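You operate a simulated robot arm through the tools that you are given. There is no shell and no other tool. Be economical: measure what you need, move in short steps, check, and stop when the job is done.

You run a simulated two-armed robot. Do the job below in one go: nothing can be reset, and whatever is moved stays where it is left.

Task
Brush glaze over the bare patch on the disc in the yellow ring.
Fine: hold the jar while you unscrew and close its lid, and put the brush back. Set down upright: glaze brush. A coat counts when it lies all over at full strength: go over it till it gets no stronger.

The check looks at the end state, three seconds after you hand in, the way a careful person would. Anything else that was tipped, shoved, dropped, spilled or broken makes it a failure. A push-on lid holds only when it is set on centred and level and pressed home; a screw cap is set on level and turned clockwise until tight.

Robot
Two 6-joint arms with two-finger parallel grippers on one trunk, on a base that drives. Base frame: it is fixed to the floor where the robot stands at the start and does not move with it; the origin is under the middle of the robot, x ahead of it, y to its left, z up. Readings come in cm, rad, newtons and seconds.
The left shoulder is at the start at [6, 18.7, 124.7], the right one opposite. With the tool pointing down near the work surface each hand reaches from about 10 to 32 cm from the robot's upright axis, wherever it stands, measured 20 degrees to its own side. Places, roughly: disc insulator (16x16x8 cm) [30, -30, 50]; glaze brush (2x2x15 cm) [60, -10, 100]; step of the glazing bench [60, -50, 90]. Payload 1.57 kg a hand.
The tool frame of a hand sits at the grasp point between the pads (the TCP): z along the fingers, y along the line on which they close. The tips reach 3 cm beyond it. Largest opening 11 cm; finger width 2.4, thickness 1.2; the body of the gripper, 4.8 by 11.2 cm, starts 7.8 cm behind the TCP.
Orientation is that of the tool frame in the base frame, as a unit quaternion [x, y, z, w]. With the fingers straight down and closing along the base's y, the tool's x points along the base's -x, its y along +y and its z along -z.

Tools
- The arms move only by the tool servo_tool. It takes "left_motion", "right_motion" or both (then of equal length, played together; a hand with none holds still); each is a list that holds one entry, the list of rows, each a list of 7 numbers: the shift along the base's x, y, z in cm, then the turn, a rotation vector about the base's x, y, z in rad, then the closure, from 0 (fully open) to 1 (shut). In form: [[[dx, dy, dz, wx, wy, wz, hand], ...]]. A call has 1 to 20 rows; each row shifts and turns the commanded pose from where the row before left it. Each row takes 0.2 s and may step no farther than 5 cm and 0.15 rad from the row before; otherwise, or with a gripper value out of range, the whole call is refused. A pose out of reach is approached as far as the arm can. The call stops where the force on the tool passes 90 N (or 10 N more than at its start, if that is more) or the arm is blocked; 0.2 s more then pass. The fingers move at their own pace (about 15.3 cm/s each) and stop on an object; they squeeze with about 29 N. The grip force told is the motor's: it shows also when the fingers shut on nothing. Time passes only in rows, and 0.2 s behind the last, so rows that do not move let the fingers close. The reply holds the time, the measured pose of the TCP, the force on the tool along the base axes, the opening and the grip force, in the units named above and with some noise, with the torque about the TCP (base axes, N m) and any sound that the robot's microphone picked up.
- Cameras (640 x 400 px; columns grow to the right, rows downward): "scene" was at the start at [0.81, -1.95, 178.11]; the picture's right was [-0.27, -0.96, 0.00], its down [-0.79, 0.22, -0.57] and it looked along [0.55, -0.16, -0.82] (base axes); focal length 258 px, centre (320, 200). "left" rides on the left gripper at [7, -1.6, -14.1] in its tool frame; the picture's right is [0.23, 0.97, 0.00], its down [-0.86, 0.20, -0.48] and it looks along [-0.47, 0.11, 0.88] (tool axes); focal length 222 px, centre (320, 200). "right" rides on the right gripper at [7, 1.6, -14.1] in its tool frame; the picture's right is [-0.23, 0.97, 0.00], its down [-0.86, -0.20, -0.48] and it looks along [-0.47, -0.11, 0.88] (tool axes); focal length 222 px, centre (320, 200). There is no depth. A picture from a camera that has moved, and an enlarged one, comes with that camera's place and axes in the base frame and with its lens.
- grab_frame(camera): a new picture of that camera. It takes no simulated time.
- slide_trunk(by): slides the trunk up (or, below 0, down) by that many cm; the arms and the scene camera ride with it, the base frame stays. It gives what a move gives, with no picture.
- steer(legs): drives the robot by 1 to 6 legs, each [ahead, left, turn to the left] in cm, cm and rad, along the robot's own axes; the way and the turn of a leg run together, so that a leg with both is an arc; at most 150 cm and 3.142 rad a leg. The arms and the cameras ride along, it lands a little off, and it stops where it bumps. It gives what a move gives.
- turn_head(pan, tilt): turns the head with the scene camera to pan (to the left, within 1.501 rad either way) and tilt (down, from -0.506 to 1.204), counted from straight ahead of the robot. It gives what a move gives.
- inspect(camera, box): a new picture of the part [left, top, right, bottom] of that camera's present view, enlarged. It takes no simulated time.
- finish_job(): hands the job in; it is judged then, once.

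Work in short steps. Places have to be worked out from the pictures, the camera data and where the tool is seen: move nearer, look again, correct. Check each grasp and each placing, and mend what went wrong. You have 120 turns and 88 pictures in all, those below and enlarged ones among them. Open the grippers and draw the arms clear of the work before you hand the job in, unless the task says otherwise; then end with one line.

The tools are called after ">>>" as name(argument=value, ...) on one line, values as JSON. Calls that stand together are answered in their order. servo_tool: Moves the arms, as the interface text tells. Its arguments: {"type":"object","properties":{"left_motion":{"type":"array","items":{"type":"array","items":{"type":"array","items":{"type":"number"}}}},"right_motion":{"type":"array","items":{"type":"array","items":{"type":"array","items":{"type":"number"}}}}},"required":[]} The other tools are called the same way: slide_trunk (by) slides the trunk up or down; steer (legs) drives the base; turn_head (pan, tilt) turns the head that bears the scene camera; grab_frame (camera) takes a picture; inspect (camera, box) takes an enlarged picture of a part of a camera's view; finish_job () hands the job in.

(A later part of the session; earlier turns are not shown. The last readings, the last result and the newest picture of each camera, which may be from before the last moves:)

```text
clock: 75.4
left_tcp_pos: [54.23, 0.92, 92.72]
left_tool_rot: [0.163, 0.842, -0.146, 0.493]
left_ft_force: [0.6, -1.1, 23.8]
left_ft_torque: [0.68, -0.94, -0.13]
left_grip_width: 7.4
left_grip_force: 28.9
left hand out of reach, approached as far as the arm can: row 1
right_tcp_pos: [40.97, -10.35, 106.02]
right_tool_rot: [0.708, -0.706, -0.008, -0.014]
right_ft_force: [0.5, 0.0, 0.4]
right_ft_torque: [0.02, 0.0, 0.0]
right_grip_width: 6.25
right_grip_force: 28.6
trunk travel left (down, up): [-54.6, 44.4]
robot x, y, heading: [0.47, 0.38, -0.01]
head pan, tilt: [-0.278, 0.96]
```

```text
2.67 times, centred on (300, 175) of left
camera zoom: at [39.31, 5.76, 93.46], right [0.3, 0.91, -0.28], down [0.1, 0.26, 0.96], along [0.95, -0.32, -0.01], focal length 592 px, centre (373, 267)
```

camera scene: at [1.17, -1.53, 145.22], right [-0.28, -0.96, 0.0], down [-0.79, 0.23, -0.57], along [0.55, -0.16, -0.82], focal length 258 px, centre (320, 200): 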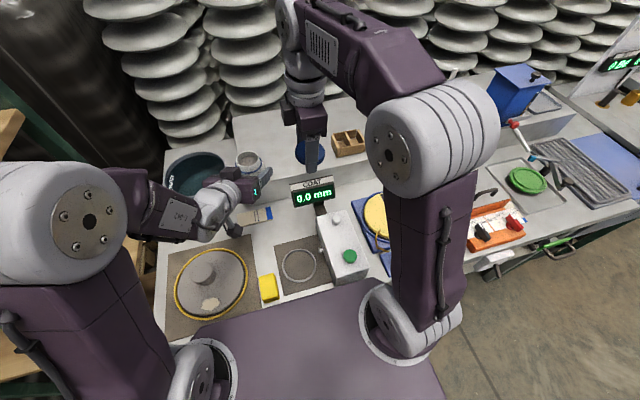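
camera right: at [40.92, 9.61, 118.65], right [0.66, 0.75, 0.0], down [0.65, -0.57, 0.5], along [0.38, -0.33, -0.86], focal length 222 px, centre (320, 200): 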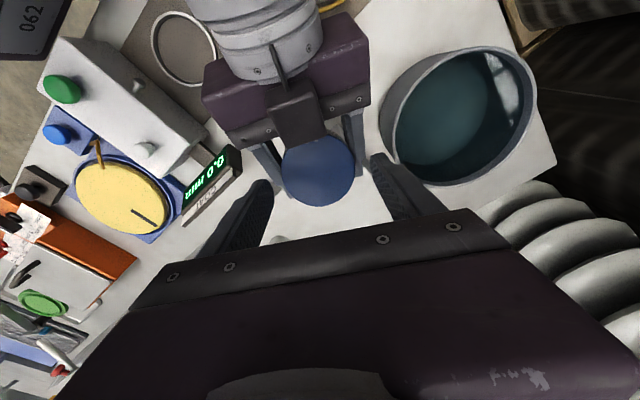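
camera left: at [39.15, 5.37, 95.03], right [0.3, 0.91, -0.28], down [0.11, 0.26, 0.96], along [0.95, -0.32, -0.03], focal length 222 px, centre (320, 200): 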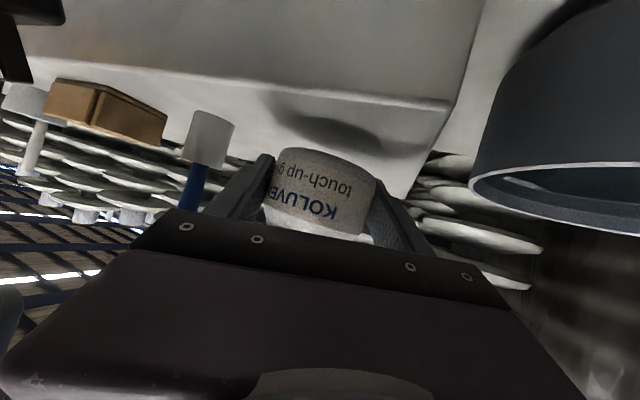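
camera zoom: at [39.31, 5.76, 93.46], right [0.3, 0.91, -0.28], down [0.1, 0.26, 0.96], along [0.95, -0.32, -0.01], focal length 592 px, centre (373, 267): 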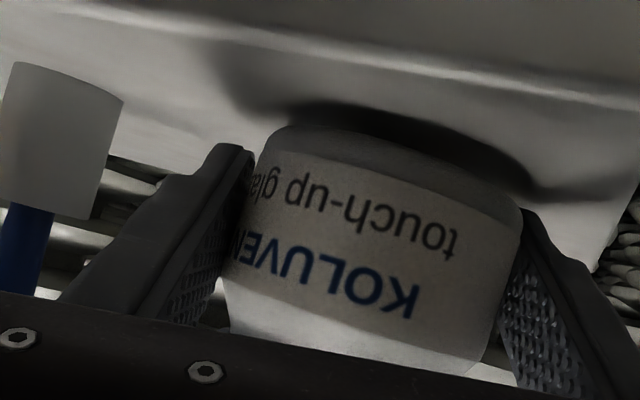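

The jar stands on the step, tilted only ~4°. I relieve the pressure and open slowly so it settles flat.

>>> servo_tool(left_motion=[[[0, 0, 0.1, 0, 0, 0, 0.6], [0, 0, 0, 0, 0, 0, 0.36], [0, 0, 0, 0, 0, 0, 0.33], [0, 0, 0, 0, 0, 0, 0.31], [0, 0, 0, 0, 0, 0, 0.29], [0, 0, 0, 0, 0, 0, 0.26], [0, 0, 0, 0, 0, 0, 0.2], [0, 0, 0, 0, 0, 0, 0.1], [0, 0, 0, 0, 0, 0, 0]]])

>>> inspect(camera="left", box=[180, 100, 420, 250])

```text
clock: 77.4
left_tcp_pos: [54.08, 0.34, 92.88]
left_tool_rot: [0.165, 0.842, -0.145, 0.493]
left_ft_force: [-8.6, -22.6, 27.6]
left_ft_torque: [0.26, -0.78, -0.6]
left_grip_width: 8.73
left_grip_force: 0.1
right_tcp_pos: [40.7, -10.75, 106.11]
right_tool_rot: [0.708, -0.706, -0.008, -0.015]
right_ft_force: [-0.4, 0.0, -0.1]
right_ft_torque: [-0.02, -0.02, -0.02]
right_grip_width: 6.23
right_grip_force: 29.2
trunk travel left (down, up): [-54.6, 44.4]
robot x, y, heading: [-0.07, 0.26, -0.005]
head pan, tilt: [-0.278, 0.96]
```

```text
2.67 times, centred on (300, 175) of left
camera zoom: at [39.07, 5.37, 93.52], right [0.3, 0.91, -0.28], down [0.1, 0.26, 0.96], along [0.95, -0.32, -0.01], focal length 592 px, centre (373, 267)
```

zoom: 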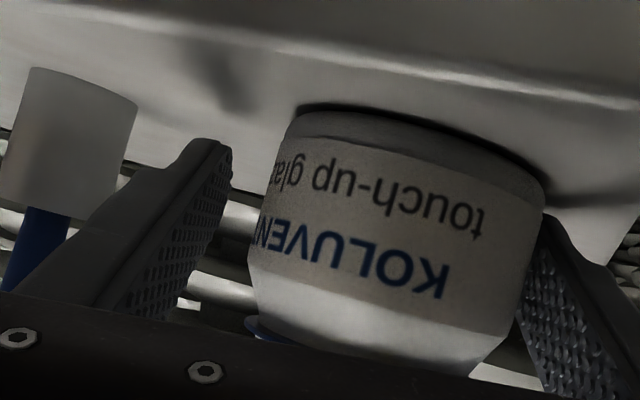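

The jar is free and flat but a fingertip seems pressed on the step; I raise the left hand 0.7 cm and let it open.

>>> servo_tool(left_motion=[[[0, 0, 0.3, 0, 0, 0, 0], [0, 0, 0.3, 0, 0, 0, 0], [0, 0, 0.2, 0, 0, 0, 0], [0, 0, 0, 0, 0, 0, 0]]])

>>> grab_frame(camera="left")

```text
clock: 78.4
left_tcp_pos: [54.38, 0.98, 92.96]
left_tool_rot: [0.158, 0.846, -0.143, 0.488]
left_ft_force: [0.1, 0.7, 0.5]
left_ft_torque: [0.04, 0.0, 0.02]
left_grip_width: 11.01
left_grip_force: 0.1
right_tcp_pos: [41.26, -10.15, 105.88]
right_tool_rot: [0.708, -0.706, -0.009, -0.013]
right_ft_force: [-0.1, 0.3, -0.5]
right_ft_torque: [0.01, 0.04, 0.01]
right_grip_width: 6.23
right_grip_force: 29.2
trunk travel left (down, up): [-54.6, 44.4]
robot x, y, heading: [0.3, -0.0, -0.007]
head pan, tilt: [-0.278, 0.96]
```

```text
27 pictures are left
camera left: at [39.33, 5.92, 93.9], right [0.29, 0.91, -0.28], down [0.11, 0.26, 0.96], along [0.95, -0.31, -0.03], focal length 222 px, centre (320, 200)
```

left: 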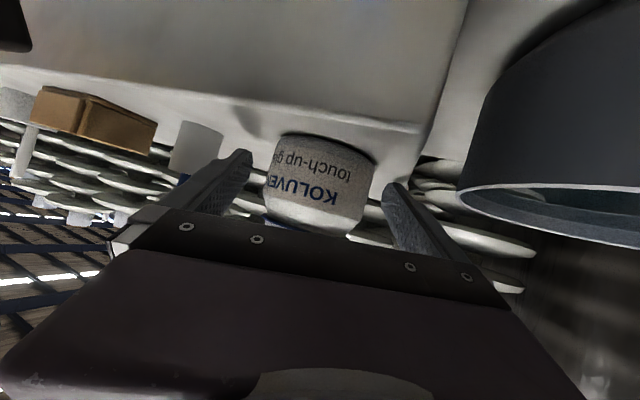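

The jar stands free. I withdraw the left hand back along its axis, then up and to the left out of the way.

>>> servo_tool(left_motion=[[[-0.93, 0.5, 0.5, 0, 0, 0, 0], [-0.93, 0.5, 0.5, 0, 0, 0, 0], [-0.93, 0.5, 0.5, 0, 0, 0, 0], [-0.93, 0.5, 0.5, 0, 0, 0, 0], [-0.93, 0.5, 0.5, 0, 0, 0, 0], [-0.93, 0.5, 0.5, 0, 0, 0, 0], [-0.93, 0.5, 0.5, 0, 0, 0, 0], [-0.93, 0.5, 0.5, 0, 0, 0, 0], [-0.5, 1, 1, 0, 0, 0, 0], [0, 2, 1, 0, 0, 0, 0], [0, 2, 1, 0, 0, 0, 0], [0, 2, 1, 0, 0, 0, 0], [0, 2, 1, 0, 0, 0, 0], [0, 2, 1, 0, 0, 0, 0], [0, 2, 1, 0, 0, 0, 0], [0, 2, 1, 0, 0, 0, 0]]])

```text
clock: 81.8
left_tcp_pos: [46.34, 19.98, 105.41]
left_tool_rot: [0.158, 0.846, -0.142, 0.49]
left_ft_force: [-0.3, 0.3, 0.0]
left_ft_torque: [0.0, -0.02, -0.03]
left_grip_width: 10.99
left_grip_force: 0.1
right_tcp_pos: [41.23, -10.25, 105.82]
right_tool_rot: [0.707, -0.707, -0.008, -0.012]
right_ft_force: [-0.1, 0.0, -0.1]
right_ft_torque: [0.02, -0.02, -0.03]
right_grip_width: 6.21
right_grip_force: 29.2
trunk travel left (down, up): [-54.6, 44.4]
robot x, y, heading: [0.29, 0.25, -0.008]
head pan, tilt: [-0.278, 0.96]
```

Left is clear. I take the lid to the free bench area at about [39.5, -2] and lower it to just above the surface (z≈79.5).

>>> servo_tool(right_motion=[[[-0.3, 1.4, 0, 0, 0, 0, 0.54], [-0.3, 1.4, 0, 0, 0, 0, 0.54], [-0.3, 1.4, 0, 0, 0, 0, 0.54], [-0.3, 1.4, 0, 0, 0, 0, 0.54], [-0.3, 1.4, 0, 0, 0, 0, 0.54], [-0.2, 1.3, 0, 0, 0, 0, 0.54], [0, 0, -3, 0, 0, 0, 0.54], [0, 0, -3, 0, 0, 0, 0.54], [0, 0, -3, 0, 0, 0, 0.54], [0, 0, -3, 0, 0, 0, 0.54], [0, 0, -3, 0, 0, 0, 0.54], [0, 0, -3, 0, 0, 0, 0.54], [0, 0, -1.5, 0, 0, 0, 0.54], [0, 0, 0, 0, 0, 0, 0.54]]])

>>> inspect(camera="scene", box=[180, 120, 380, 245])

```text
clock: 84.8
left_tcp_pos: [46.44, 19.79, 105.27]
left_tool_rot: [0.158, 0.845, -0.142, 0.491]
left_ft_force: [-0.2, 0.7, 0.6]
left_ft_torque: [0.03, 0.0, 0.04]
left_grip_width: 11.01
left_grip_force: 0.0
right_tcp_pos: [39.4, -2.0, 86.4]
right_tool_rot: [0.708, -0.706, -0.008, -0.012]
right_ft_force: [-0.2, -0.2, -0.4]
right_ft_torque: [-0.02, -0.02, 0.02]
right_grip_width: 6.24
right_grip_force: 29.3
trunk travel left (down, up): [-54.6, 44.4]
robot x, y, heading: [0.43, 0.33, -0.012]
head pan, tilt: [-0.278, 0.96]
```

```text
3.20 times, centred on (280, 182) of scene
camera zoom: at [1.18, -1.52, 145.21], right [-0.28, -0.96, 0.0], down [-0.79, 0.23, -0.57], along [0.55, -0.16, -0.82], focal length 827 px, centre (448, 256)
```

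zoom: 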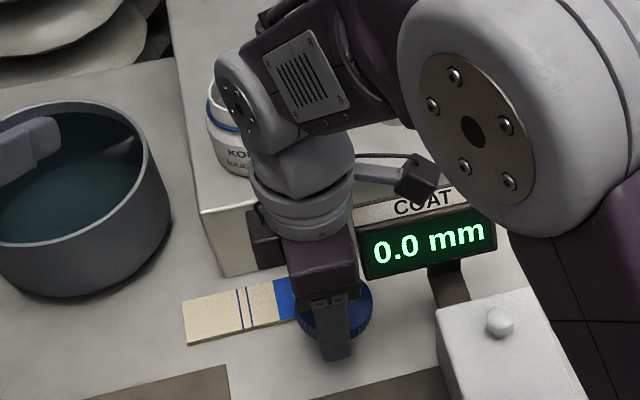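

There's room; I nudge 1 cm nearer the robot and lower the lid in small steps till contact.

>>> servo_tool(right_motion=[[[-0.5, -0.3, -0.5, 0, 0, 0, 0.54], [-0.5, 0, -0.5, 0, 0, 0, 0.54], [0, 0, -0.5, 0, 0, 0, 0.54], [0, 0, -0.5, 0, 0, 0, 0.54], [0, 0, -0.3, 0, 0, 0, 0.54], [0, 0, 0, 0, 0, 0, 0.54]]])

```text
clock: 86.2
left_tcp_pos: [46.42, 19.87, 105.17]
left_tool_rot: [0.16, 0.845, -0.143, 0.49]
left_ft_force: [0.7, -0.3, -0.4]
left_ft_torque: [0.0, -0.01, -0.02]
left_grip_width: 11.0
left_grip_force: 0.1
right_tcp_pos: [38.44, -2.29, 84.13]
right_tool_rot: [0.708, -0.706, -0.009, -0.014]
right_ft_force: [0.2, -0.5, 0.0]
right_ft_torque: [0.01, 0.0, -0.01]
right_grip_width: 6.21
right_grip_force: 29.2
trunk travel left (down, up): [-54.6, 44.4]
robot x, y, heading: [0.5, 0.12, -0.009]
head pan, tilt: [-0.278, 0.96]
```

>>> servo_tool(right_motion=[[[0, 0, -0.25, 0, 0, 0, 0.54], [0, 0, -0.25, 0, 0, 0, 0.54], [0, 0, -0.25, 0, 0, 0, 0.54], [0, 0, 0, 0, 0, 0, 0.54]]])

```text
clock: 87.2
left_tcp_pos: [46.35, 19.81, 105.22]
left_tool_rot: [0.159, 0.845, -0.142, 0.49]
left_ft_force: [-0.9, 1.2, -0.7]
left_ft_torque: [-0.06, 0.0, 0.0]
left_grip_width: 10.97
left_grip_force: 0.1
right_tcp_pos: [38.51, -2.26, 83.42]
right_tool_rot: [0.708, -0.706, -0.008, -0.013]
right_ft_force: [-0.3, -0.6, 0.5]
right_ft_torque: [0.02, -0.03, 0.01]
right_grip_width: 6.21
right_grip_force: 29.1
trunk travel left (down, up): [-54.6, 44.4]
robot x, y, heading: [-0.0, 0.27, -0.013]
head pan, tilt: [-0.278, 0.96]
```

>>> servo_tool(right_motion=[[[0, 0, -0.25, 0, 0, 0, 0.54], [0, 0, -0.25, 0, 0, 0, 0.54], [0, 0, -0.2, 0, 0, 0, 0.54], [0, 0, 0, 0, 0, 0, 0.54]]])

```text
clock: 88.2
left_tcp_pos: [46.14, 19.69, 105.5]
left_tool_rot: [0.16, 0.844, -0.141, 0.492]
left_ft_force: [-0.2, -0.3, 0.2]
left_ft_torque: [0.0, -0.03, 0.01]
left_grip_width: 11.0
left_grip_force: 0.2
right_tcp_pos: [38.45, -2.13, 83.11]
right_tool_rot: [0.708, -0.706, -0.006, -0.016]
right_ft_force: [5.8, -8.0, 48.5]
right_ft_torque: [-0.77, 1.6, 0.25]
right_grip_width: 6.2
right_grip_force: 28.9
trunk travel left (down, up): [-54.6, 44.4]
robot x, y, heading: [0.54, 0.64, -0.009]
head pan, tilt: [-0.278, 0.96]
```

Lid is on the bench (contact at TCP z≈83.2). I relieve pressure, open, and rise well clear.

>>> servo_tool(right_motion=[[[0, 0, 0.35, 0, 0, 0, 0.54], [0, 0, 0, 0, 0, 0, 0.4], [0, 0, 0, 0, 0, 0, 0.3], [0, 0, 0, 0, 0, 0, 0.2], [0, 0, 1, 0, 0, 0, 0.2], [0, 0, 2, 0, 0, 0, 0.2], [0, 0, 4, 0, 0, 0, 0.2], [0, 0, 4, 0, 0, 0, 0.2], [0, 0, 4, 0, 0, 0, 0.2], [0, 0, 4, 0, 0, 0, 0.3]]])

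>>> slide_trunk(by=18)

>>> grab_frame(camera="right")

>>> grab_frame(camera="scene")

```text
clock: 90.4
left_tcp_pos: [46.37, 19.89, 105.2]
left_tool_rot: [0.159, 0.845, -0.142, 0.491]
left_ft_force: [0.4, 0.3, 1.2]
left_ft_torque: [0.0, -0.01, 0.01]
left_grip_width: 10.99
left_grip_force: 0.1
right_tcp_pos: [38.35, -2.27, 101.88]
right_tool_rot: [0.708, -0.706, -0.008, -0.012]
right_ft_force: [0.1, -0.4, 0.4]
right_ft_torque: [-0.01, -0.03, 0.0]
right_grip_width: 7.69
right_grip_force: 0.2
trunk travel left (down, up): [-54.6, 44.4]
robot x, y, heading: [0.56, 0.25, -0.012]
head pan, tilt: [-0.278, 0.96]
```

```text
clock: 92.4
left_tcp_pos: [46.55, 19.76, 123.29]
left_tool_rot: [0.158, 0.845, -0.142, 0.49]
left_ft_force: [-0.3, 0.2, -1.1]
left_ft_torque: [0.03, -0.01, -0.01]
left_grip_width: 11.01
left_grip_force: 0.0
right_tcp_pos: [38.37, -2.19, 119.9]
right_tool_rot: [0.707, -0.707, -0.007, -0.012]
right_ft_force: [0.5, 0.3, -0.3]
right_ft_torque: [0.03, 0.02, -0.04]
right_grip_width: 7.68
right_grip_force: 0.0
trunk travel left (down, up): [-72.6, 26.4]
robot x, y, heading: [0.59, 0.17, -0.01]
head pan, tilt: [-0.278, 0.96]
```

```text
25 pictures are left
camera right: at [36.69, -9.6, 133.7], right [-0.97, 0.23, 0.0], down [0.2, 0.84, 0.5], along [0.11, 0.49, -0.86], focal length 222 px, centre (320, 200)
```

right: 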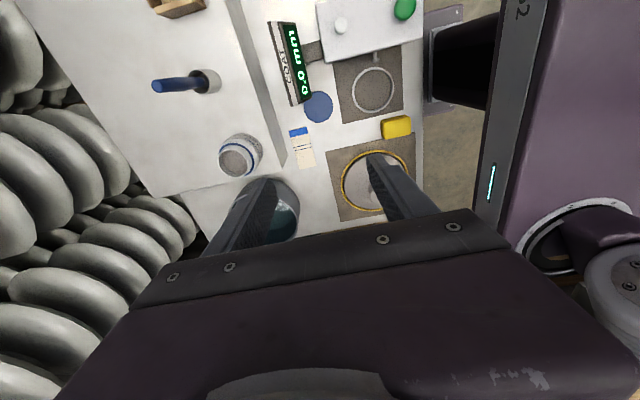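

```text
24 pictures are left
camera scene: at [1.19, -1.52, 163.21], right [-0.28, -0.96, 0.0], down [-0.79, 0.23, -0.57], along [0.55, -0.16, -0.82], focal length 258 px, centre (320, 200)
```

scene: 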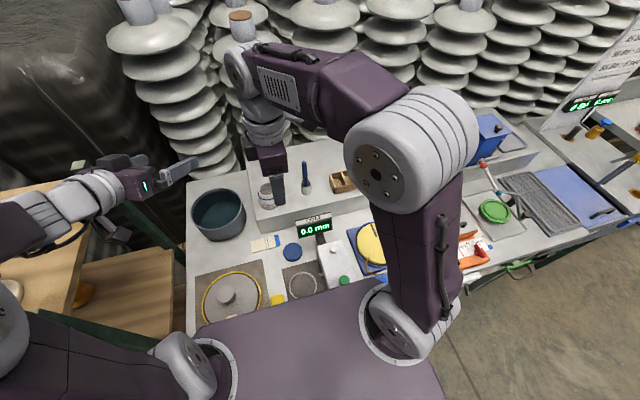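

Jar is open at ≈[54.2, 0], brush at ≈[55.5, -12.4], top 104.7, lid on the bench. I bring the right hand above the brush with neutral yaw.

>>> servo_tool(right_motion=[[[1.55, -0.93, -0.9, 0, 0, -0.143, 0.4], [1.55, -0.93, -0.9, 0, 0, -0.143, 0.4], [1.55, -0.93, -0.9, 0, 0, -0.143, 0.4], [1.55, -0.93, -0.9, 0, 0, -0.143, 0.4], [1.55, -0.93, -0.9, 0, 0, -0.143, 0.4], [1.55, -0.93, -0.9, 0, 0, -0.143, 0.4], [1.55, -0.93, -0.9, 0, 0, -0.143, 0.4], [1.55, -0.93, -0.9, 0, 0, -0.143, 0.4], [1.55, -0.93, -0.9, 0, 0, -0.143, 0.4], [1.55, -0.93, -0.9, 0, 0, -0.143, 0.4], [1.6, -0.9, -0.9, 0, 0, -0.143, 0.4], [0, 0, 0, 0, 0, 0, 0.4]]])

>>> grab_frame(camera="right")

```text
clock: 95.0
left_tcp_pos: [46.35, 19.84, 123.25]
left_tool_rot: [0.159, 0.845, -0.142, 0.49]
left_ft_force: [0.7, -0.3, 0.5]
left_ft_torque: [0.0, -0.02, -0.02]
left_grip_width: 11.02
left_grip_force: 0.0
right_tcp_pos: [55.5, -12.36, 110.0]
right_tool_rot: [0.001, 1.0, -0.004, 0.015]
right_ft_force: [-0.4, -0.6, 0.5]
right_ft_torque: [-0.03, -0.02, -0.01]
right_grip_width: 6.59
right_grip_force: 0.2
trunk travel left (down, up): [-72.6, 26.4]
robot x, y, heading: [0.55, 0.29, -0.011]
head pan, tilt: [-0.278, 0.96]
```

```text
23 pictures are left
camera right: at [48.12, -10.57, 123.9], right [0.23, 0.97, 0.0], down [0.84, -0.2, 0.5], along [0.49, -0.12, -0.86], focal length 222 px, centre (320, 200)
```

right: 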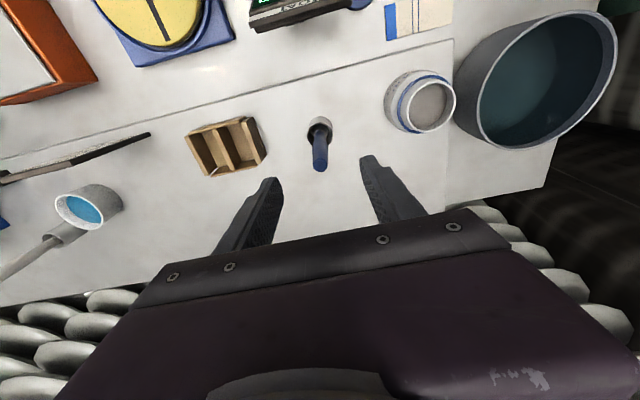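

Brush is centred between the fingers. I descend to z≈100 and close on the handle.

>>> servo_tool(right_motion=[[[0, 0, -2, 0, 0.03, 0, 0.4], [0, 0, -2, 0, 0, 0, 0.4], [0, 0, -2, 0, 0, 0, 0.4], [0, 0, -2, 0, 0, 0, 0.4], [0, 0, -2, 0, 0, 0, 0.4], [0, 0, 0, 0, 0, 0, 0.6], [0, 0, 0, 0, 0, 0, 0.75], [0, 0, 0, 0, 0, 0, 0.9], [0, 0, 0, 0, 0, 0, 1.0], [0, 0, 0, 0, 0, 0, 1.0]]])

```text
clock: 97.2
left_tcp_pos: [46.36, 19.81, 123.18]
left_tool_rot: [0.159, 0.845, -0.142, 0.49]
left_ft_force: [-0.1, -0.3, 0.3]
left_ft_torque: [0.02, -0.01, 0.0]
left_grip_width: 11.0
left_grip_force: 0.0
right_tcp_pos: [55.55, -12.48, 100.01]
right_tool_rot: [0.0, 1.0, -0.003, 0.0]
right_ft_force: [-0.3, 0.2, -1.3]
right_ft_torque: [0.01, 0.01, 0.0]
right_grip_width: 1.47
right_grip_force: 29.4
trunk travel left (down, up): [-72.6, 26.4]
robot x, y, heading: [0.58, 0.63, -0.015]
head pan, tilt: [-0.278, 0.96]
```

Brush gripped (1.5 cm handle). Lift it 9 cm and carry it over the jar mouth.

>>> servo_tool(right_motion=[[[0, 0, 1.5, 0, 0, 0, 1], [0, 0, 1.5, 0, 0, 0, 1], [0, 0, 2, 0, 0, 0, 1], [0, 0, 2, 0, 0, 0, 1], [0, 0, 2, 0, 0, 0, 1], [-0.3, 3.1, 0, 0, 0, 0, 1], [-0.3, 3.1, 0, 0, 0, 0, 1], [-0.3, 3.1, 0, 0, 0, 0, 1], [-0.3, 3.0, 0, 0, 0, 0, 1], [0, 0, 0, 0, 0, 0, 1]]])

>>> grab_frame(camera="right")

>>> inspect(camera="scene", box=[200, 110, 360, 210])

```text
clock: 99.4
left_tcp_pos: [46.42, 19.68, 123.23]
left_tool_rot: [0.16, 0.845, -0.143, 0.491]
left_ft_force: [-1.2, 0.7, -0.3]
left_ft_torque: [0.0, 0.04, 0.01]
left_grip_width: 11.03
left_grip_force: 0.1
right_tcp_pos: [54.18, -0.21, 108.93]
right_tool_rot: [0.0, 1.0, -0.002, -0.001]
right_ft_force: [0.6, 0.1, 0.1]
right_ft_torque: [0.01, 0.0, 0.02]
right_grip_width: 1.46
right_grip_force: 29.1
trunk travel left (down, up): [-72.6, 26.4]
robot x, y, heading: [0.77, 0.49, -0.005]
head pan, tilt: [-0.278, 0.96]
```

```text
22 pictures are left
camera right: at [47.22, 1.59, 122.93], right [0.23, 0.97, -0.01], down [0.86, -0.2, 0.48], along [0.47, -0.11, -0.88], focal length 222 px, centre (320, 200)
```

right: 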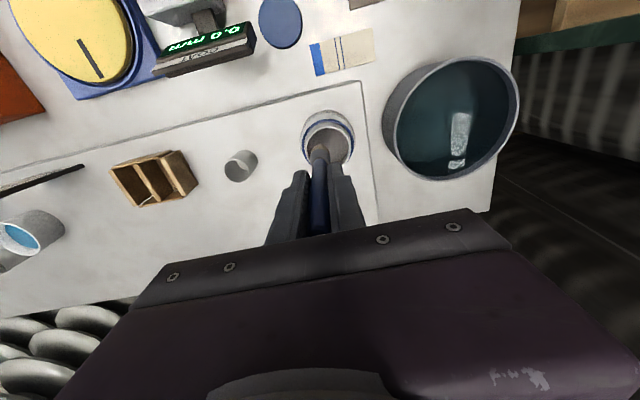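

```text
4.00 times, centred on (280, 160) of scene
camera zoom: at [1.19, -1.61, 163.22], right [-0.28, -0.96, 0.0], down [-0.79, 0.23, -0.57], along [0.55, -0.16, -0.82], focal length 1034 px, centre (480, 360)
```

zoom: 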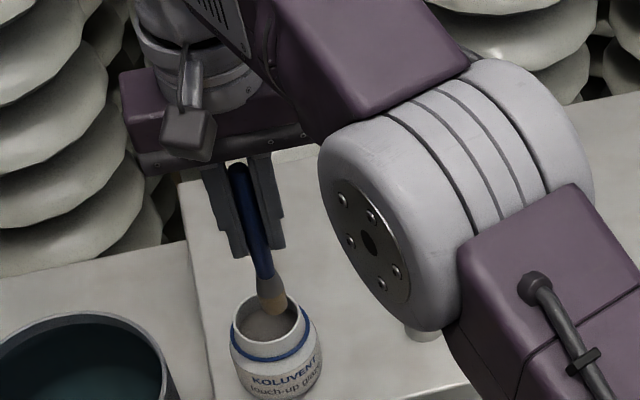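

The brush tip is just above the jar mouth, ~1 cm off centre. I shift +0.9 y, dip to tip z≈92, dwell, and lift.

>>> servo_tool(right_motion=[[[0.2, 0.9, 0, 0, 0, 0, 1], [0, 0, -1.5, 0, 0, 0, 1], [0, 0, -1.5, 0, 0, 0, 1], [0, 0, -1.5, 0, 0, 0, 1], [0, 0, -1.2, 0, 0, 0, 1], [0, 0, -1, 0, 0, 0, 1], [0, 0, -0.5, 0, 0, 0, 1], [0.3, 0, 0, 0, 0, 0, 1], [-0.6, 0, 0, 0, 0, 0, 1], [0.3, 0, 0, 0, 0, 0, 1], [0, 0, 0, 0, 0, 0, 1]]])

>>> inspect(camera="scene", box=[200, 130, 328, 210])

```text
clock: 101.8
left_tcp_pos: [46.03, 19.82, 123.38]
left_tool_rot: [0.159, 0.844, -0.141, 0.492]
left_ft_force: [-0.3, -0.9, -0.5]
left_ft_torque: [0.02, -0.02, 0.05]
left_grip_width: 11.01
left_grip_force: 0.1
right_tcp_pos: [54.29, 0.65, 102.22]
right_tool_rot: [0.0, 1.0, -0.001, 0.005]
right_ft_force: [3.4, -4.0, 43.9]
right_ft_torque: [-0.21, -0.34, -0.03]
right_grip_width: 1.47
right_grip_force: 29.1
trunk travel left (down, up): [-72.6, 26.4]
robot x, y, heading: [0.06, 0.21, -0.007]
head pan, tilt: [-0.278, 0.96]
```

```text
5.00 times, centred on (264, 170) of scene
camera zoom: at [0.54, -1.63, 163.23], right [-0.28, -0.96, 0.0], down [-0.78, 0.23, -0.58], along [0.55, -0.16, -0.82], focal length 1292 px, centre (600, 350)
```

zoom: 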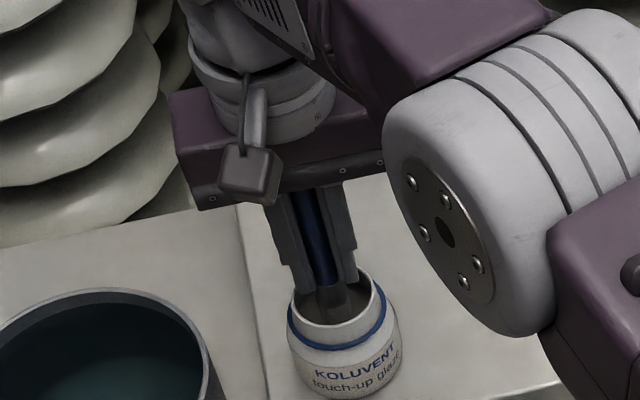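

The brush is in the jar and touching its floor. I raise it straight out and check the jar and brush.

>>> servo_tool(right_motion=[[[0, 0, 0.5, 0, 0, 0, 1], [0, 0, 1, 0, 0, 0, 1], [0, 0, 1.5, 0, 0, 0, 1], [0, 0, 1.5, 0, 0, 0, 1], [0, 0, 1.5, 0, 0, 0, 1], [0, 0, 1.5, 0, 0, 0, 1], [0, 0, 0.7, 0, 0, 0, 1], [0, 0, 0, 0, 0, 0, 1]]])

>>> inspect(camera="scene", box=[200, 130, 328, 210])

```text
clock: 103.6
left_tcp_pos: [46.38, 19.95, 123.18]
left_tool_rot: [0.159, 0.845, -0.142, 0.491]
left_ft_force: [-0.1, -0.5, -1.0]
left_ft_torque: [-0.01, 0.01, 0.0]
left_grip_width: 11.0
left_grip_force: 0.1
right_tcp_pos: [54.5, 0.56, 109.96]
right_tool_rot: [0.0, 1.0, -0.003, -0.001]
right_ft_force: [0.3, 0.4, -0.4]
right_ft_torque: [0.01, -0.01, -0.03]
right_grip_width: 1.45
right_grip_force: 29.3
trunk travel left (down, up): [-72.6, 26.4]
robot x, y, heading: [0.11, 0.5, -0.01]
head pan, tilt: [-0.278, 0.96]
```

```text
5.00 times, centred on (264, 170) of scene
camera zoom: at [1.19, -1.53, 163.22], right [-0.28, -0.96, 0.0], down [-0.79, 0.23, -0.57], along [0.55, -0.16, -0.82], focal length 1292 px, centre (600, 350)
```

zoom: 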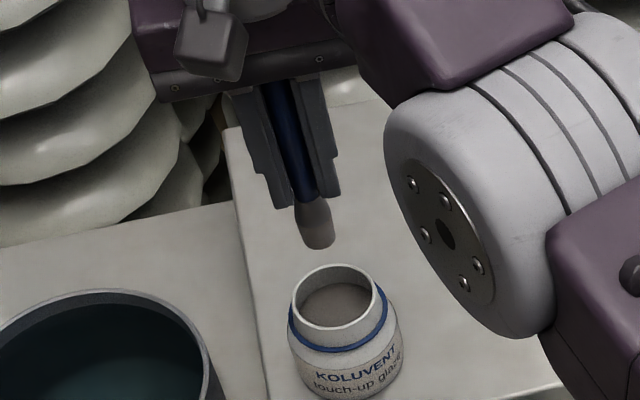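

Glaze is on the bristles (brush slid ~1.7 cm up in the grip; tip now ≈8 cm below TCP). I carry it over to hover near the disc patch at a safe height.

>>> servo_tool(right_motion=[[[-2, 0, 0.5, 0, 0, 0, 1], [-3, 0.5, 0.5, 0, 0, 0, 1], [-3, 1, 0, 0, 0, 0, 1], [-3, 1.5, 0, 0, 0, 0, 1], [-3, 1.5, 0, 0, 0, 0, 1], [-3, 2, 0, 0, 0, 0, 1], [-3, 2, 0, 0, 0, 0, 1], [-3, 2, 0, 0, 0, 0, 1], [-3, 2, 0, 0, 0, 0, 1], [-1.5, 2, 0, 0, 0, 0, 1], [0, 0, 0, 0, 0, 0, 1]]])

>>> grab_frame(camera="right")

>>> grab_frame(camera="scene")

```text
clock: 106.0
left_tcp_pos: [46.39, 19.73, 123.17]
left_tool_rot: [0.159, 0.845, -0.142, 0.491]
left_ft_force: [-0.4, -0.3, -0.8]
left_ft_torque: [0.01, 0.02, -0.03]
left_grip_width: 10.98
left_grip_force: 0.0
right_tcp_pos: [26.97, 15.28, 110.93]
right_tool_rot: [0.001, 1.0, -0.003, 0.0]
right_ft_force: [0.9, 0.0, -0.1]
right_ft_torque: [0.0, 0.01, 0.03]
right_grip_width: 1.46
right_grip_force: 29.1
trunk travel left (down, up): [-72.6, 26.4]
robot x, y, heading: [0.08, 0.4, -0.007]
head pan, tilt: [-0.278, 0.96]
```

```text
18 pictures are left
camera right: at [19.98, 16.9, 124.98], right [0.23, 0.97, -0.01], down [0.86, -0.2, 0.48], along [0.47, -0.11, -0.88], focal length 222 px, centre (320, 200)
```

right: 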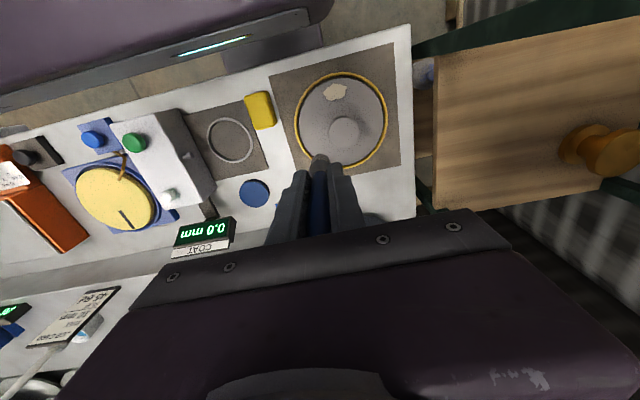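

```text
17 pictures are left
camera scene: at [1.22, -1.57, 163.22], right [-0.28, -0.96, 0.0], down [-0.79, 0.23, -0.57], along [0.55, -0.16, -0.82], focal length 258 px, centre (320, 200)
```

scene: 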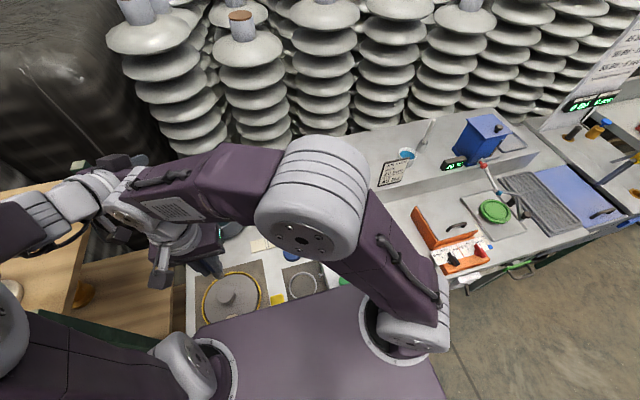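

The patch is at about [22.4, 18.9], ~4×3.5 cm. I tilt the brush slightly (0.25 rad) to keep the wrist clear of the chest and come down to just above the patch.

>>> servo_tool(right_motion=[[[-0.6, 0.9, 0, 0, 0.125, 0, 1], [-0.6, 0.9, 0, 0, 0.125, 0, 1], [-0.7, 0.9, -1, 0, 0, 0, 1], [-0.7, 0.9, -2, 0, 0, 0, 1], [0, 0, -3, 0, 0, 0, 1], [0, 0, -3, 0, 0, 0, 1], [0, 0, -3, 0, 0, 0, 1], [0, 0, -3, 0, 0, 0, 1], [0, 0, -1.5, 0, 0, 0, 1], [0, 0, 0, 0, 0, 0, 1]]])

>>> inspect(camera="right", box=[240, 80, 432, 200])

```text
clock: 107.3
left_tcp_pos: [46.43, 20.33, 122.7]
left_tool_rot: [0.157, 0.849, -0.135, 0.486]
left_ft_force: [3.1, 0.8, 1.2]
left_ft_torque: [-0.08, 0.24, -0.11]
left_grip_width: 11.0
left_grip_force: 0.0
right_tcp_pos: [24.4, 19.4, 104.55]
right_tool_rot: [-0.005, 0.993, 0.005, -0.118]
right_ft_force: [-0.2, -0.4, -1.1]
right_ft_torque: [0.01, -0.01, -0.03]
right_grip_width: 1.46
right_grip_force: 29.7
trunk travel left (down, up): [-72.6, 26.4]
robot x, y, heading: [0.27, 0.69, -0.01]
head pan, tilt: [-0.278, 0.96]
stopped in row 6 (left hand): the force on the tool passed its limit (the readings are from after the stop); the commanded pose is now the measured one
```

```text
3.33 times, centred on (336, 140) of right
camera zoom: at [20.9, 20.91, 119.85], right [0.21, 0.98, -0.04], down [0.95, -0.19, 0.26], along [0.25, -0.09, -0.96], focal length 740 px, centre (267, 400)
```

zoom: 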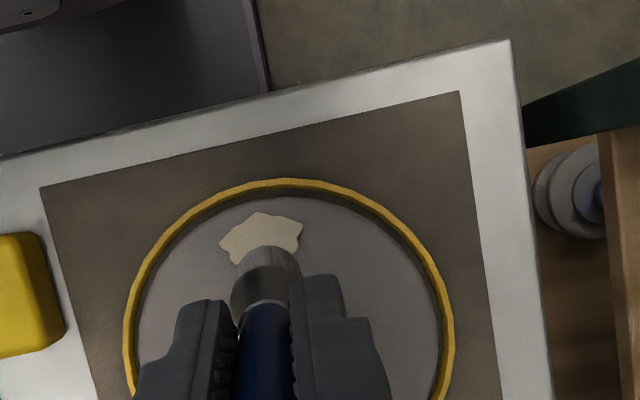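

The right wrist met the left hand. I move the left hand further left and up, out of the way.

>>> servo_tool(left_motion=[[[0.5, 1.2, 0.8, 0, 0, 0, 0], [0.5, 1.2, 0.8, 0, 0, 0, 0], [0.5, 1.5, 1, 0, 0, 0, 0], [0.5, 1.5, 1, 0, 0, 0, 0], [0.5, 1.5, 1, 0, 0, 0, 0], [0.5, 1.5, 1, 0, 0, 0, 0], [0.5, 1.5, 1, 0, 0, 0, 0]]])

>>> servo_tool(right_motion=[[[0, -0.3, -2, 0, 0, 0, 1], [0, -0.2, -2, 0, 0, 0, 1], [0, 0, -2, 0, 0, 0, 1], [0, 0, -2, 0, 0, 0, 1], [0, 0, -1.5, 0, 0, 0, 1], [0, 0, 0, 0, 0, 0, 1]]])

>>> inspect(camera="right", box=[240, 80, 432, 200])

```text
clock: 108.9
left_tcp_pos: [49.94, 30.22, 129.11]
left_tool_rot: [0.156, 0.849, -0.135, 0.486]
left_ft_force: [0.6, 0.6, 0.0]
left_ft_torque: [-0.03, -0.06, -0.02]
left_grip_width: 10.99
left_grip_force: 0.1
right_tcp_pos: [24.37, 19.43, 104.53]
right_tool_rot: [-0.005, 0.993, 0.006, -0.118]
right_ft_force: [-0.8, 0.1, -0.8]
right_ft_torque: [0.03, 0.03, 0.05]
right_grip_width: 1.48
right_grip_force: 28.7
trunk travel left (down, up): [-72.6, 26.4]
robot x, y, heading: [0.67, 0.65, -0.014]
head pan, tilt: [-0.278, 0.96]
```

```text
clock: 110.3
left_tcp_pos: [49.86, 30.27, 129.22]
left_tool_rot: [0.157, 0.849, -0.134, 0.487]
left_ft_force: [0.2, -0.4, 0.2]
left_ft_torque: [-0.03, 0.02, 0.0]
left_grip_width: 11.01
left_grip_force: 0.1
right_tcp_pos: [24.52, 19.05, 94.99]
right_tool_rot: [-0.005, 0.993, 0.006, -0.119]
right_ft_force: [0.2, 0.8, -0.6]
right_ft_torque: [0.0, -0.01, -0.04]
right_grip_width: 1.48
right_grip_force: 29.5
trunk travel left (down, up): [-72.6, 26.4]
robot x, y, heading: [0.16, 0.34, -0.011]
head pan, tilt: [-0.278, 0.96]
```

```text
3.33 times, centred on (336, 140) of right
camera zoom: at [20.99, 20.38, 110.31], right [0.21, 0.98, -0.04], down [0.95, -0.19, 0.26], along [0.25, -0.09, -0.96], focal length 740 px, centre (267, 400)
```

zoom: 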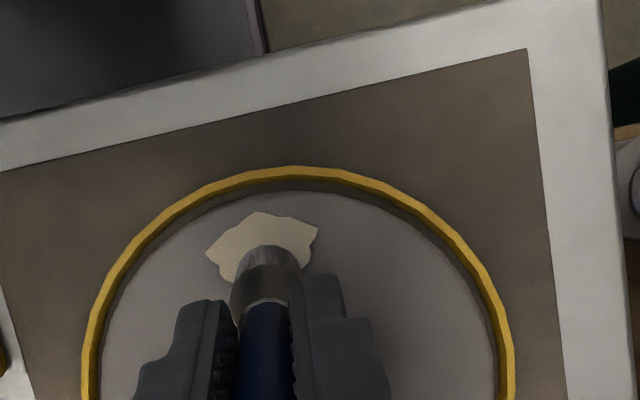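

The tip is ~4 cm above and ~0.4 cm off the patch centre. I shift and descend in small steps to find contact.

>>> servo_tool(right_motion=[[[0.1, -0.4, -1, 0, 0, 0, 1], [0, 0, -1, 0, 0, 0, 1], [0, 0, -0.7, 0, 0, 0, 1], [0, 0, 0, 0, 0, 0, 1]]])

>>> inspect(camera="right", box=[240, 80, 432, 200])

```text
clock: 111.3
left_tcp_pos: [49.81, 30.12, 129.18]
left_tool_rot: [0.157, 0.849, -0.135, 0.486]
left_ft_force: [0.1, 0.1, 1.5]
left_ft_torque: [0.01, 0.0, -0.01]
left_grip_width: 10.99
left_grip_force: 0.0
right_tcp_pos: [24.35, 18.45, 92.34]
right_tool_rot: [-0.006, 0.993, 0.006, -0.118]
right_ft_force: [1.0, 0.3, -0.9]
right_ft_torque: [0.0, 0.01, -0.01]
right_grip_width: 1.44
right_grip_force: 29.4
trunk travel left (down, up): [-72.6, 26.4]
robot x, y, heading: [0.7, 0.49, -0.013]
head pan, tilt: [-0.278, 0.96]
```

```text
3.33 times, centred on (336, 140) of right
camera zoom: at [21.02, 19.95, 107.63], right [0.21, 0.98, -0.04], down [0.95, -0.19, 0.26], along [0.25, -0.09, -0.96], focal length 740 px, centre (267, 400)
```

zoom: 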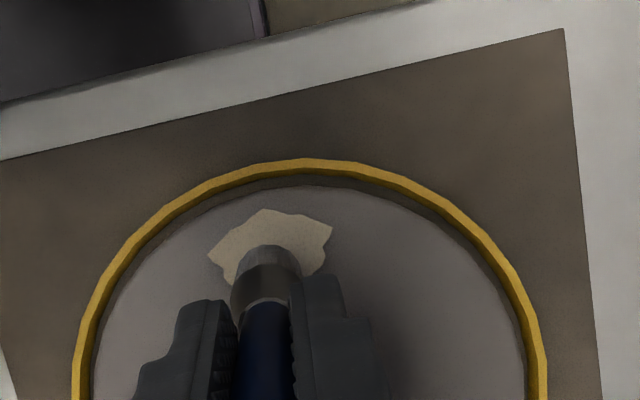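

Well aligned over the patch centre. Continue down in 0.3 cm steps to feel the surface.

>>> servo_tool(right_motion=[[[0, 0, -0.3, 0, 0, 0, 1], [0, 0, -0.3, 0, 0, 0, 1], [0, 0, -0.3, 0, 0, 0, 1], [0, 0, 0, 0, 0, 0, 1]]])

```text
clock: 112.3
left_tcp_pos: [49.84, 30.19, 129.37]
left_tool_rot: [0.156, 0.849, -0.135, 0.486]
left_ft_force: [0.2, -0.8, 0.6]
left_ft_torque: [0.01, 0.0, -0.05]
left_grip_width: 11.0
left_grip_force: 0.0
right_tcp_pos: [24.43, 18.64, 91.48]
right_tool_rot: [-0.004, 0.993, 0.006, -0.119]
right_ft_force: [-0.8, 0.2, 0.2]
right_ft_torque: [-0.03, -0.02, -0.02]
right_grip_width: 1.45
right_grip_force: 28.8
trunk travel left (down, up): [-72.6, 26.4]
robot x, y, heading: [0.14, 0.32, -0.007]
head pan, tilt: [-0.278, 0.96]
```

>>> servo_tool(right_motion=[[[0, 0, -0.3, 0, 0, 0, 1], [0, 0, -0.3, 0, 0, 0, 1], [0, 0, -0.2, 0, 0, 0, 1], [0, 0, 0, 0, 0, 0, 1]]])

```text
clock: 113.3
left_tcp_pos: [49.9, 30.12, 129.19]
left_tool_rot: [0.157, 0.849, -0.135, 0.485]
left_ft_force: [0.4, 0.4, -0.2]
left_ft_torque: [0.03, 0.06, -0.01]
left_grip_width: 11.0
left_grip_force: 0.0
right_tcp_pos: [24.39, 18.56, 90.73]
right_tool_rot: [-0.005, 0.993, 0.006, -0.119]
right_ft_force: [0.0, -0.2, -0.6]
right_ft_torque: [-0.03, 0.0, 0.02]
right_grip_width: 1.5
right_grip_force: 28.8
trunk travel left (down, up): [-72.6, 26.4]
robot x, y, heading: [0.1, 0.36, -0.014]
head pan, tilt: [-0.278, 0.96]
```

>>> servo_tool(right_motion=[[[0, 0, -0.25, 0, 0, 0, 1], [0, 0, -0.25, 0, 0, 0, 1], [0, 0, -0.2, 0, 0, 0, 1], [0, 0, 0, 0, 0, 0, 1]]])

```text
clock: 114.3
left_tcp_pos: [49.77, 30.05, 129.34]
left_tool_rot: [0.157, 0.849, -0.134, 0.486]
left_ft_force: [0.0, 0.5, 1.1]
left_ft_torque: [-0.01, -0.01, 0.0]
left_grip_width: 11.0
left_grip_force: 0.0
right_tcp_pos: [24.38, 18.62, 90.02]
right_tool_rot: [-0.005, 0.993, 0.007, -0.117]
right_ft_force: [-0.1, 0.4, 22.3]
right_ft_torque: [-0.25, 0.19, 0.04]
right_grip_width: 1.42
right_grip_force: 29.3
trunk travel left (down, up): [-72.6, 26.4]
robot x, y, heading: [0.62, -0.04, -0.004]
head pan, tilt: [-0.278, 0.96]
```

Contact at TCP z≈90.1 (22 N). I ease to light pressure and stroke side to side on the centre line, then one line outward.

>>> servo_tool(right_motion=[[[0, 0, 0.12, 0, 0, 0, 1], [0, -0.75, 0, 0, 0, 0, 1], [0, -0.75, 0, 0, 0, 0, 1], [0, -0.7, 0, 0, 0, 0, 1], [0, 0.75, 0, 0, 0, 0, 1], [0, 0.75, 0, 0, 0, 0, 1], [0, 0.75, 0, 0, 0, 0, 1], [0, 0.75, 0, 0, 0, 0, 1], [0, 0.7, 0, 0, 0, 0, 1], [0, 0.7, 0, 0, 0, 0, 1], [-0.7, 0, 0, 0, 0, 0, 1], [0, -0.75, 0, 0, 0, 0, 1], [0, -0.75, 0, 0, 0, 0, 1], [0, -0.75, 0, 0, 0, 0, 1], [0, -0.75, 0, 0, 0, 0, 1], [0, -0.7, 0, 0, 0, 0, 1], [0, -0.7, 0, 0, 0, 0, 1]]])

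>>> inspect(camera="right", box=[240, 80, 432, 200])

```text
clock: 117.9
left_tcp_pos: [49.83, 30.25, 129.14]
left_tool_rot: [0.158, 0.849, -0.135, 0.486]
left_ft_force: [-0.6, 0.4, 0.5]
left_ft_torque: [-0.01, -0.01, 0.03]
left_grip_width: 11.01
left_grip_force: 0.0
right_tcp_pos: [23.7, 16.38, 89.96]
right_tool_rot: [-0.006, 0.993, 0.006, -0.118]
right_ft_force: [-0.6, 0.0, -0.8]
right_ft_torque: [0.01, 0.0, -0.01]
right_grip_width: 1.47
right_grip_force: 29.1
trunk travel left (down, up): [-72.6, 26.4]
robot x, y, heading: [0.05, 0.75, -0.007]
head pan, tilt: [-0.278, 0.96]
```

```text
3.33 times, centred on (336, 140) of right
camera zoom: at [20.28, 17.79, 105.33], right [0.21, 0.98, -0.04], down [0.95, -0.19, 0.26], along [0.25, -0.09, -0.96], focal length 740 px, centre (267, 400)
```

zoom: 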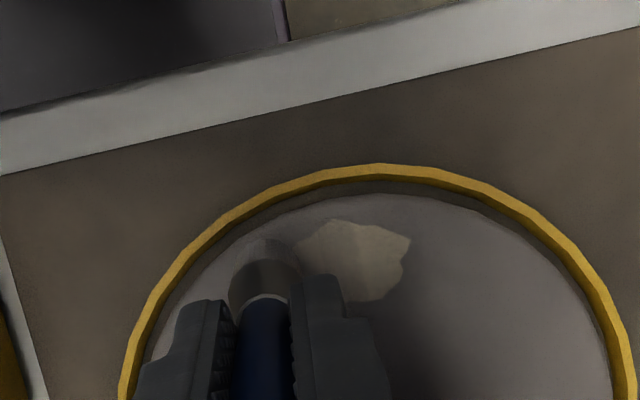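

Glaze is taking, but the surface falls away outward (no contact here). I feel for the surface at this point to learn the slope.

>>> servo_tool(right_motion=[[[0, 0, -0.15, 0, 0, 0, 1], [0, 0, -0.1, 0, 0, 0, 1], [0, 0, 0, 0, 0, 0, 1]]])

```text
clock: 118.7
left_tcp_pos: [49.8, 30.2, 129.31]
left_tool_rot: [0.158, 0.849, -0.135, 0.486]
left_ft_force: [-0.1, -0.8, 0.0]
left_ft_torque: [0.0, 0.02, 0.0]
left_grip_width: 11.0
left_grip_force: 0.1
right_tcp_pos: [23.73, 16.25, 89.83]
right_tool_rot: [-0.005, 0.993, 0.005, -0.119]
right_ft_force: [-0.8, -0.3, -0.8]
right_ft_torque: [0.01, -0.03, 0.01]
right_grip_width: 1.44
right_grip_force: 29.0
trunk travel left (down, up): [-72.6, 26.4]
robot x, y, heading: [0.35, 0.77, -0.012]
head pan, tilt: [-0.278, 0.96]
```

>>> servo_tool(right_motion=[[[0, 0, -0.15, 0, 0, 0, 1], [0, 0, -0.15, 0, 0, 0, 1], [0, 0, 0, 0, 0, 0, 1]]])

```text
clock: 119.5
left_tcp_pos: [49.73, 30.11, 129.4]
left_tool_rot: [0.157, 0.849, -0.134, 0.486]
left_ft_force: [0.6, 0.2, -0.7]
left_ft_torque: [-0.05, -0.01, 0.0]
left_grip_width: 11.02
left_grip_force: 0.0
right_tcp_pos: [23.68, 16.3, 89.63]
right_tool_rot: [-0.005, 0.993, 0.006, -0.117]
right_ft_force: [-1.5, -2.4, 13.2]
right_ft_torque: [-0.37, 0.14, 0.07]
right_grip_width: 1.43
right_grip_force: 29.2
trunk travel left (down, up): [-72.6, 26.4]
robot x, y, heading: [0.79, 0.81, -0.01]
head pan, tilt: [-0.278, 0.96]
```

Slope is ≈0.38 (falls outward). Now raster the patch with z following the cone: outer lines first.

>>> servo_tool(right_motion=[[[0, 0, 0.04, 0, 0, 0, 1], [0, 0.8, 0.09, 0, 0, 0, 1], [0, 0.8, 0.065, 0, 0, 0, 1], [0, 0.8, 0.015, 0, 0, 0, 1], [0, 0.8, -0.015, 0, 0, 0, 1], [0, 0.8, -0.065, 0, 0, 0, 1], [0, 0.8, -0.09, 0, 0, 0, 1], [-0.7, 0, -0.25, 0, 0, 0, 1], [0, -0.8, 0.09, 0, 0, 0, 1], [0, -0.8, 0.05, 0, 0, 0, 1], [0, -0.8, 0.02, 0, 0, 0, 1], [0, -0.8, -0.02, 0, 0, 0, 1], [0, -0.8, -0.05, 0, 0, 0, 1], [0, -0.8, -0.09, 0, 0, 0, 1]]])

>>> servo_tool(right_motion=[[[0.7, 0, 0.25, 0, 0, 0, 1], [0, 0.8, 0.09, 0, 0, 0, 1], [0, 0.8, 0.065, 0, 0, 0, 1], [0, 0.8, 0.015, 0, 0, 0, 1], [0, 0.8, -0.015, 0, 0, 0, 1], [0, 0.8, -0.065, 0, 0, 0, 1], [0, 0.8, -0.09, 0, 0, 0, 1], [0.7, 0, 0.24, 0, 0, 0, 1], [0, -0.8, 0.11, 0, 0, 0, 1], [0, -0.8, 0.07, 0, 0, 0, 1], [0, -0.8, 0.02, 0, 0, 0, 1], [0, -0.8, -0.02, 0, 0, 0, 1], [0, -0.8, -0.07, 0, 0, 0, 1], [0, -0.8, -0.11, 0, 0, 0, 1]]])

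>>> servo_tool(right_motion=[[[0.7, 0, 0.24, 0, 0, 0, 1], [0, 0.8, 0.12, 0, 0, 0, 1], [0, 0.8, 0.08, 0, 0, 0, 1], [0, 0.8, 0.03, 0, 0, 0, 1], [0, 0.8, -0.03, 0, 0, 0, 1], [0, 0.8, -0.08, 0, 0, 0, 1], [0, 0.8, -0.12, 0, 0, 0, 1], [0.5, 0, 0.17, 0, 0, 0, 1], [0, -0.8, 0.14, 0, 0, 0, 1], [0, -0.8, 0.08, 0, 0, 0, 1], [0, -0.8, 0.03, 0, 0, 0, 1], [0, -0.8, -0.03, 0, 0, 0, 1], [0, -0.8, -0.08, 0, 0, 0, 1], [0, -0.8, -0.14, 0, 0, 0, 1]]])

>>> inspect(camera="right", box=[240, 80, 432, 200])

```text
clock: 122.5
left_tcp_pos: [49.7, 30.16, 129.29]
left_tool_rot: [0.158, 0.849, -0.136, 0.486]
left_ft_force: [0.8, 0.0, 1.0]
left_ft_torque: [0.0, 0.01, 0.0]
left_grip_width: 11.0
left_grip_force: 0.1
right_tcp_pos: [23.09, 16.28, 89.27]
right_tool_rot: [-0.005, 0.993, 0.005, -0.118]
right_ft_force: [-1.0, -1.0, 4.3]
right_ft_torque: [-0.1, 0.12, 0.01]
right_grip_width: 1.43
right_grip_force: 28.8
trunk travel left (down, up): [-72.6, 26.4]
robot x, y, heading: [0.25, -0.01, -0.009]
head pan, tilt: [-0.278, 0.96]
```

```text
clock: 125.5
left_tcp_pos: [49.81, 30.24, 129.32]
left_tool_rot: [0.158, 0.849, -0.135, 0.486]
left_ft_force: [-0.6, 0.3, 0.2]
left_ft_torque: [0.0, 0.0, 0.0]
left_grip_width: 11.0
left_grip_force: 0.1
right_tcp_pos: [24.44, 16.28, 89.77]
right_tool_rot: [-0.005, 0.993, 0.006, -0.118]
right_ft_force: [-0.7, 0.3, 1.2]
right_ft_torque: [0.03, 0.01, 0.0]
right_grip_width: 1.42
right_grip_force: 28.9
trunk travel left (down, up): [-72.6, 26.4]
robot x, y, heading: [0.25, 0.71, -0.007]
head pan, tilt: [-0.278, 0.96]
```

```text
clock: 128.5
left_tcp_pos: [50.03, 30.23, 129.28]
left_tool_rot: [0.158, 0.85, -0.135, 0.485]
left_ft_force: [0.1, 0.4, -0.6]
left_ft_torque: [0.01, 0.03, 0.0]
left_grip_width: 11.01
left_grip_force: 0.1
right_tcp_pos: [25.65, 16.13, 90.25]
right_tool_rot: [-0.005, 0.993, 0.007, -0.118]
right_ft_force: [0.0, 0.4, 0.0]
right_ft_torque: [-0.03, 0.03, -0.02]
right_grip_width: 1.39
right_grip_force: 28.5
trunk travel left (down, up): [-72.6, 26.4]
robot x, y, heading: [0.12, 0.55, -0.007]
head pan, tilt: [-0.278, 0.96]
```

```text
3.33 times, centred on (336, 140) of right
camera zoom: at [22.27, 17.63, 105.56], right [0.21, 0.98, -0.04], down [0.95, -0.19, 0.26], along [0.25, -0.09, -0.96], focal length 740 px, centre (267, 400)
```

zoom: 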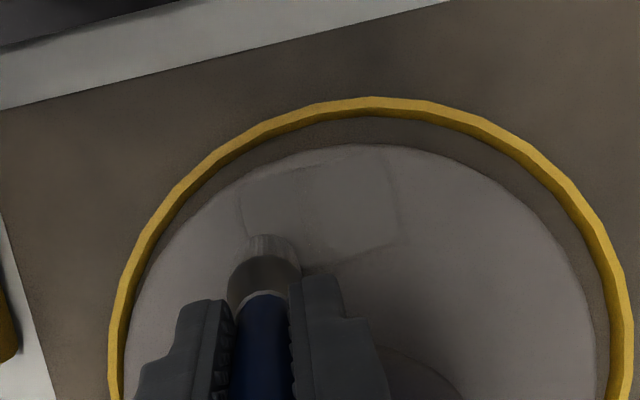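

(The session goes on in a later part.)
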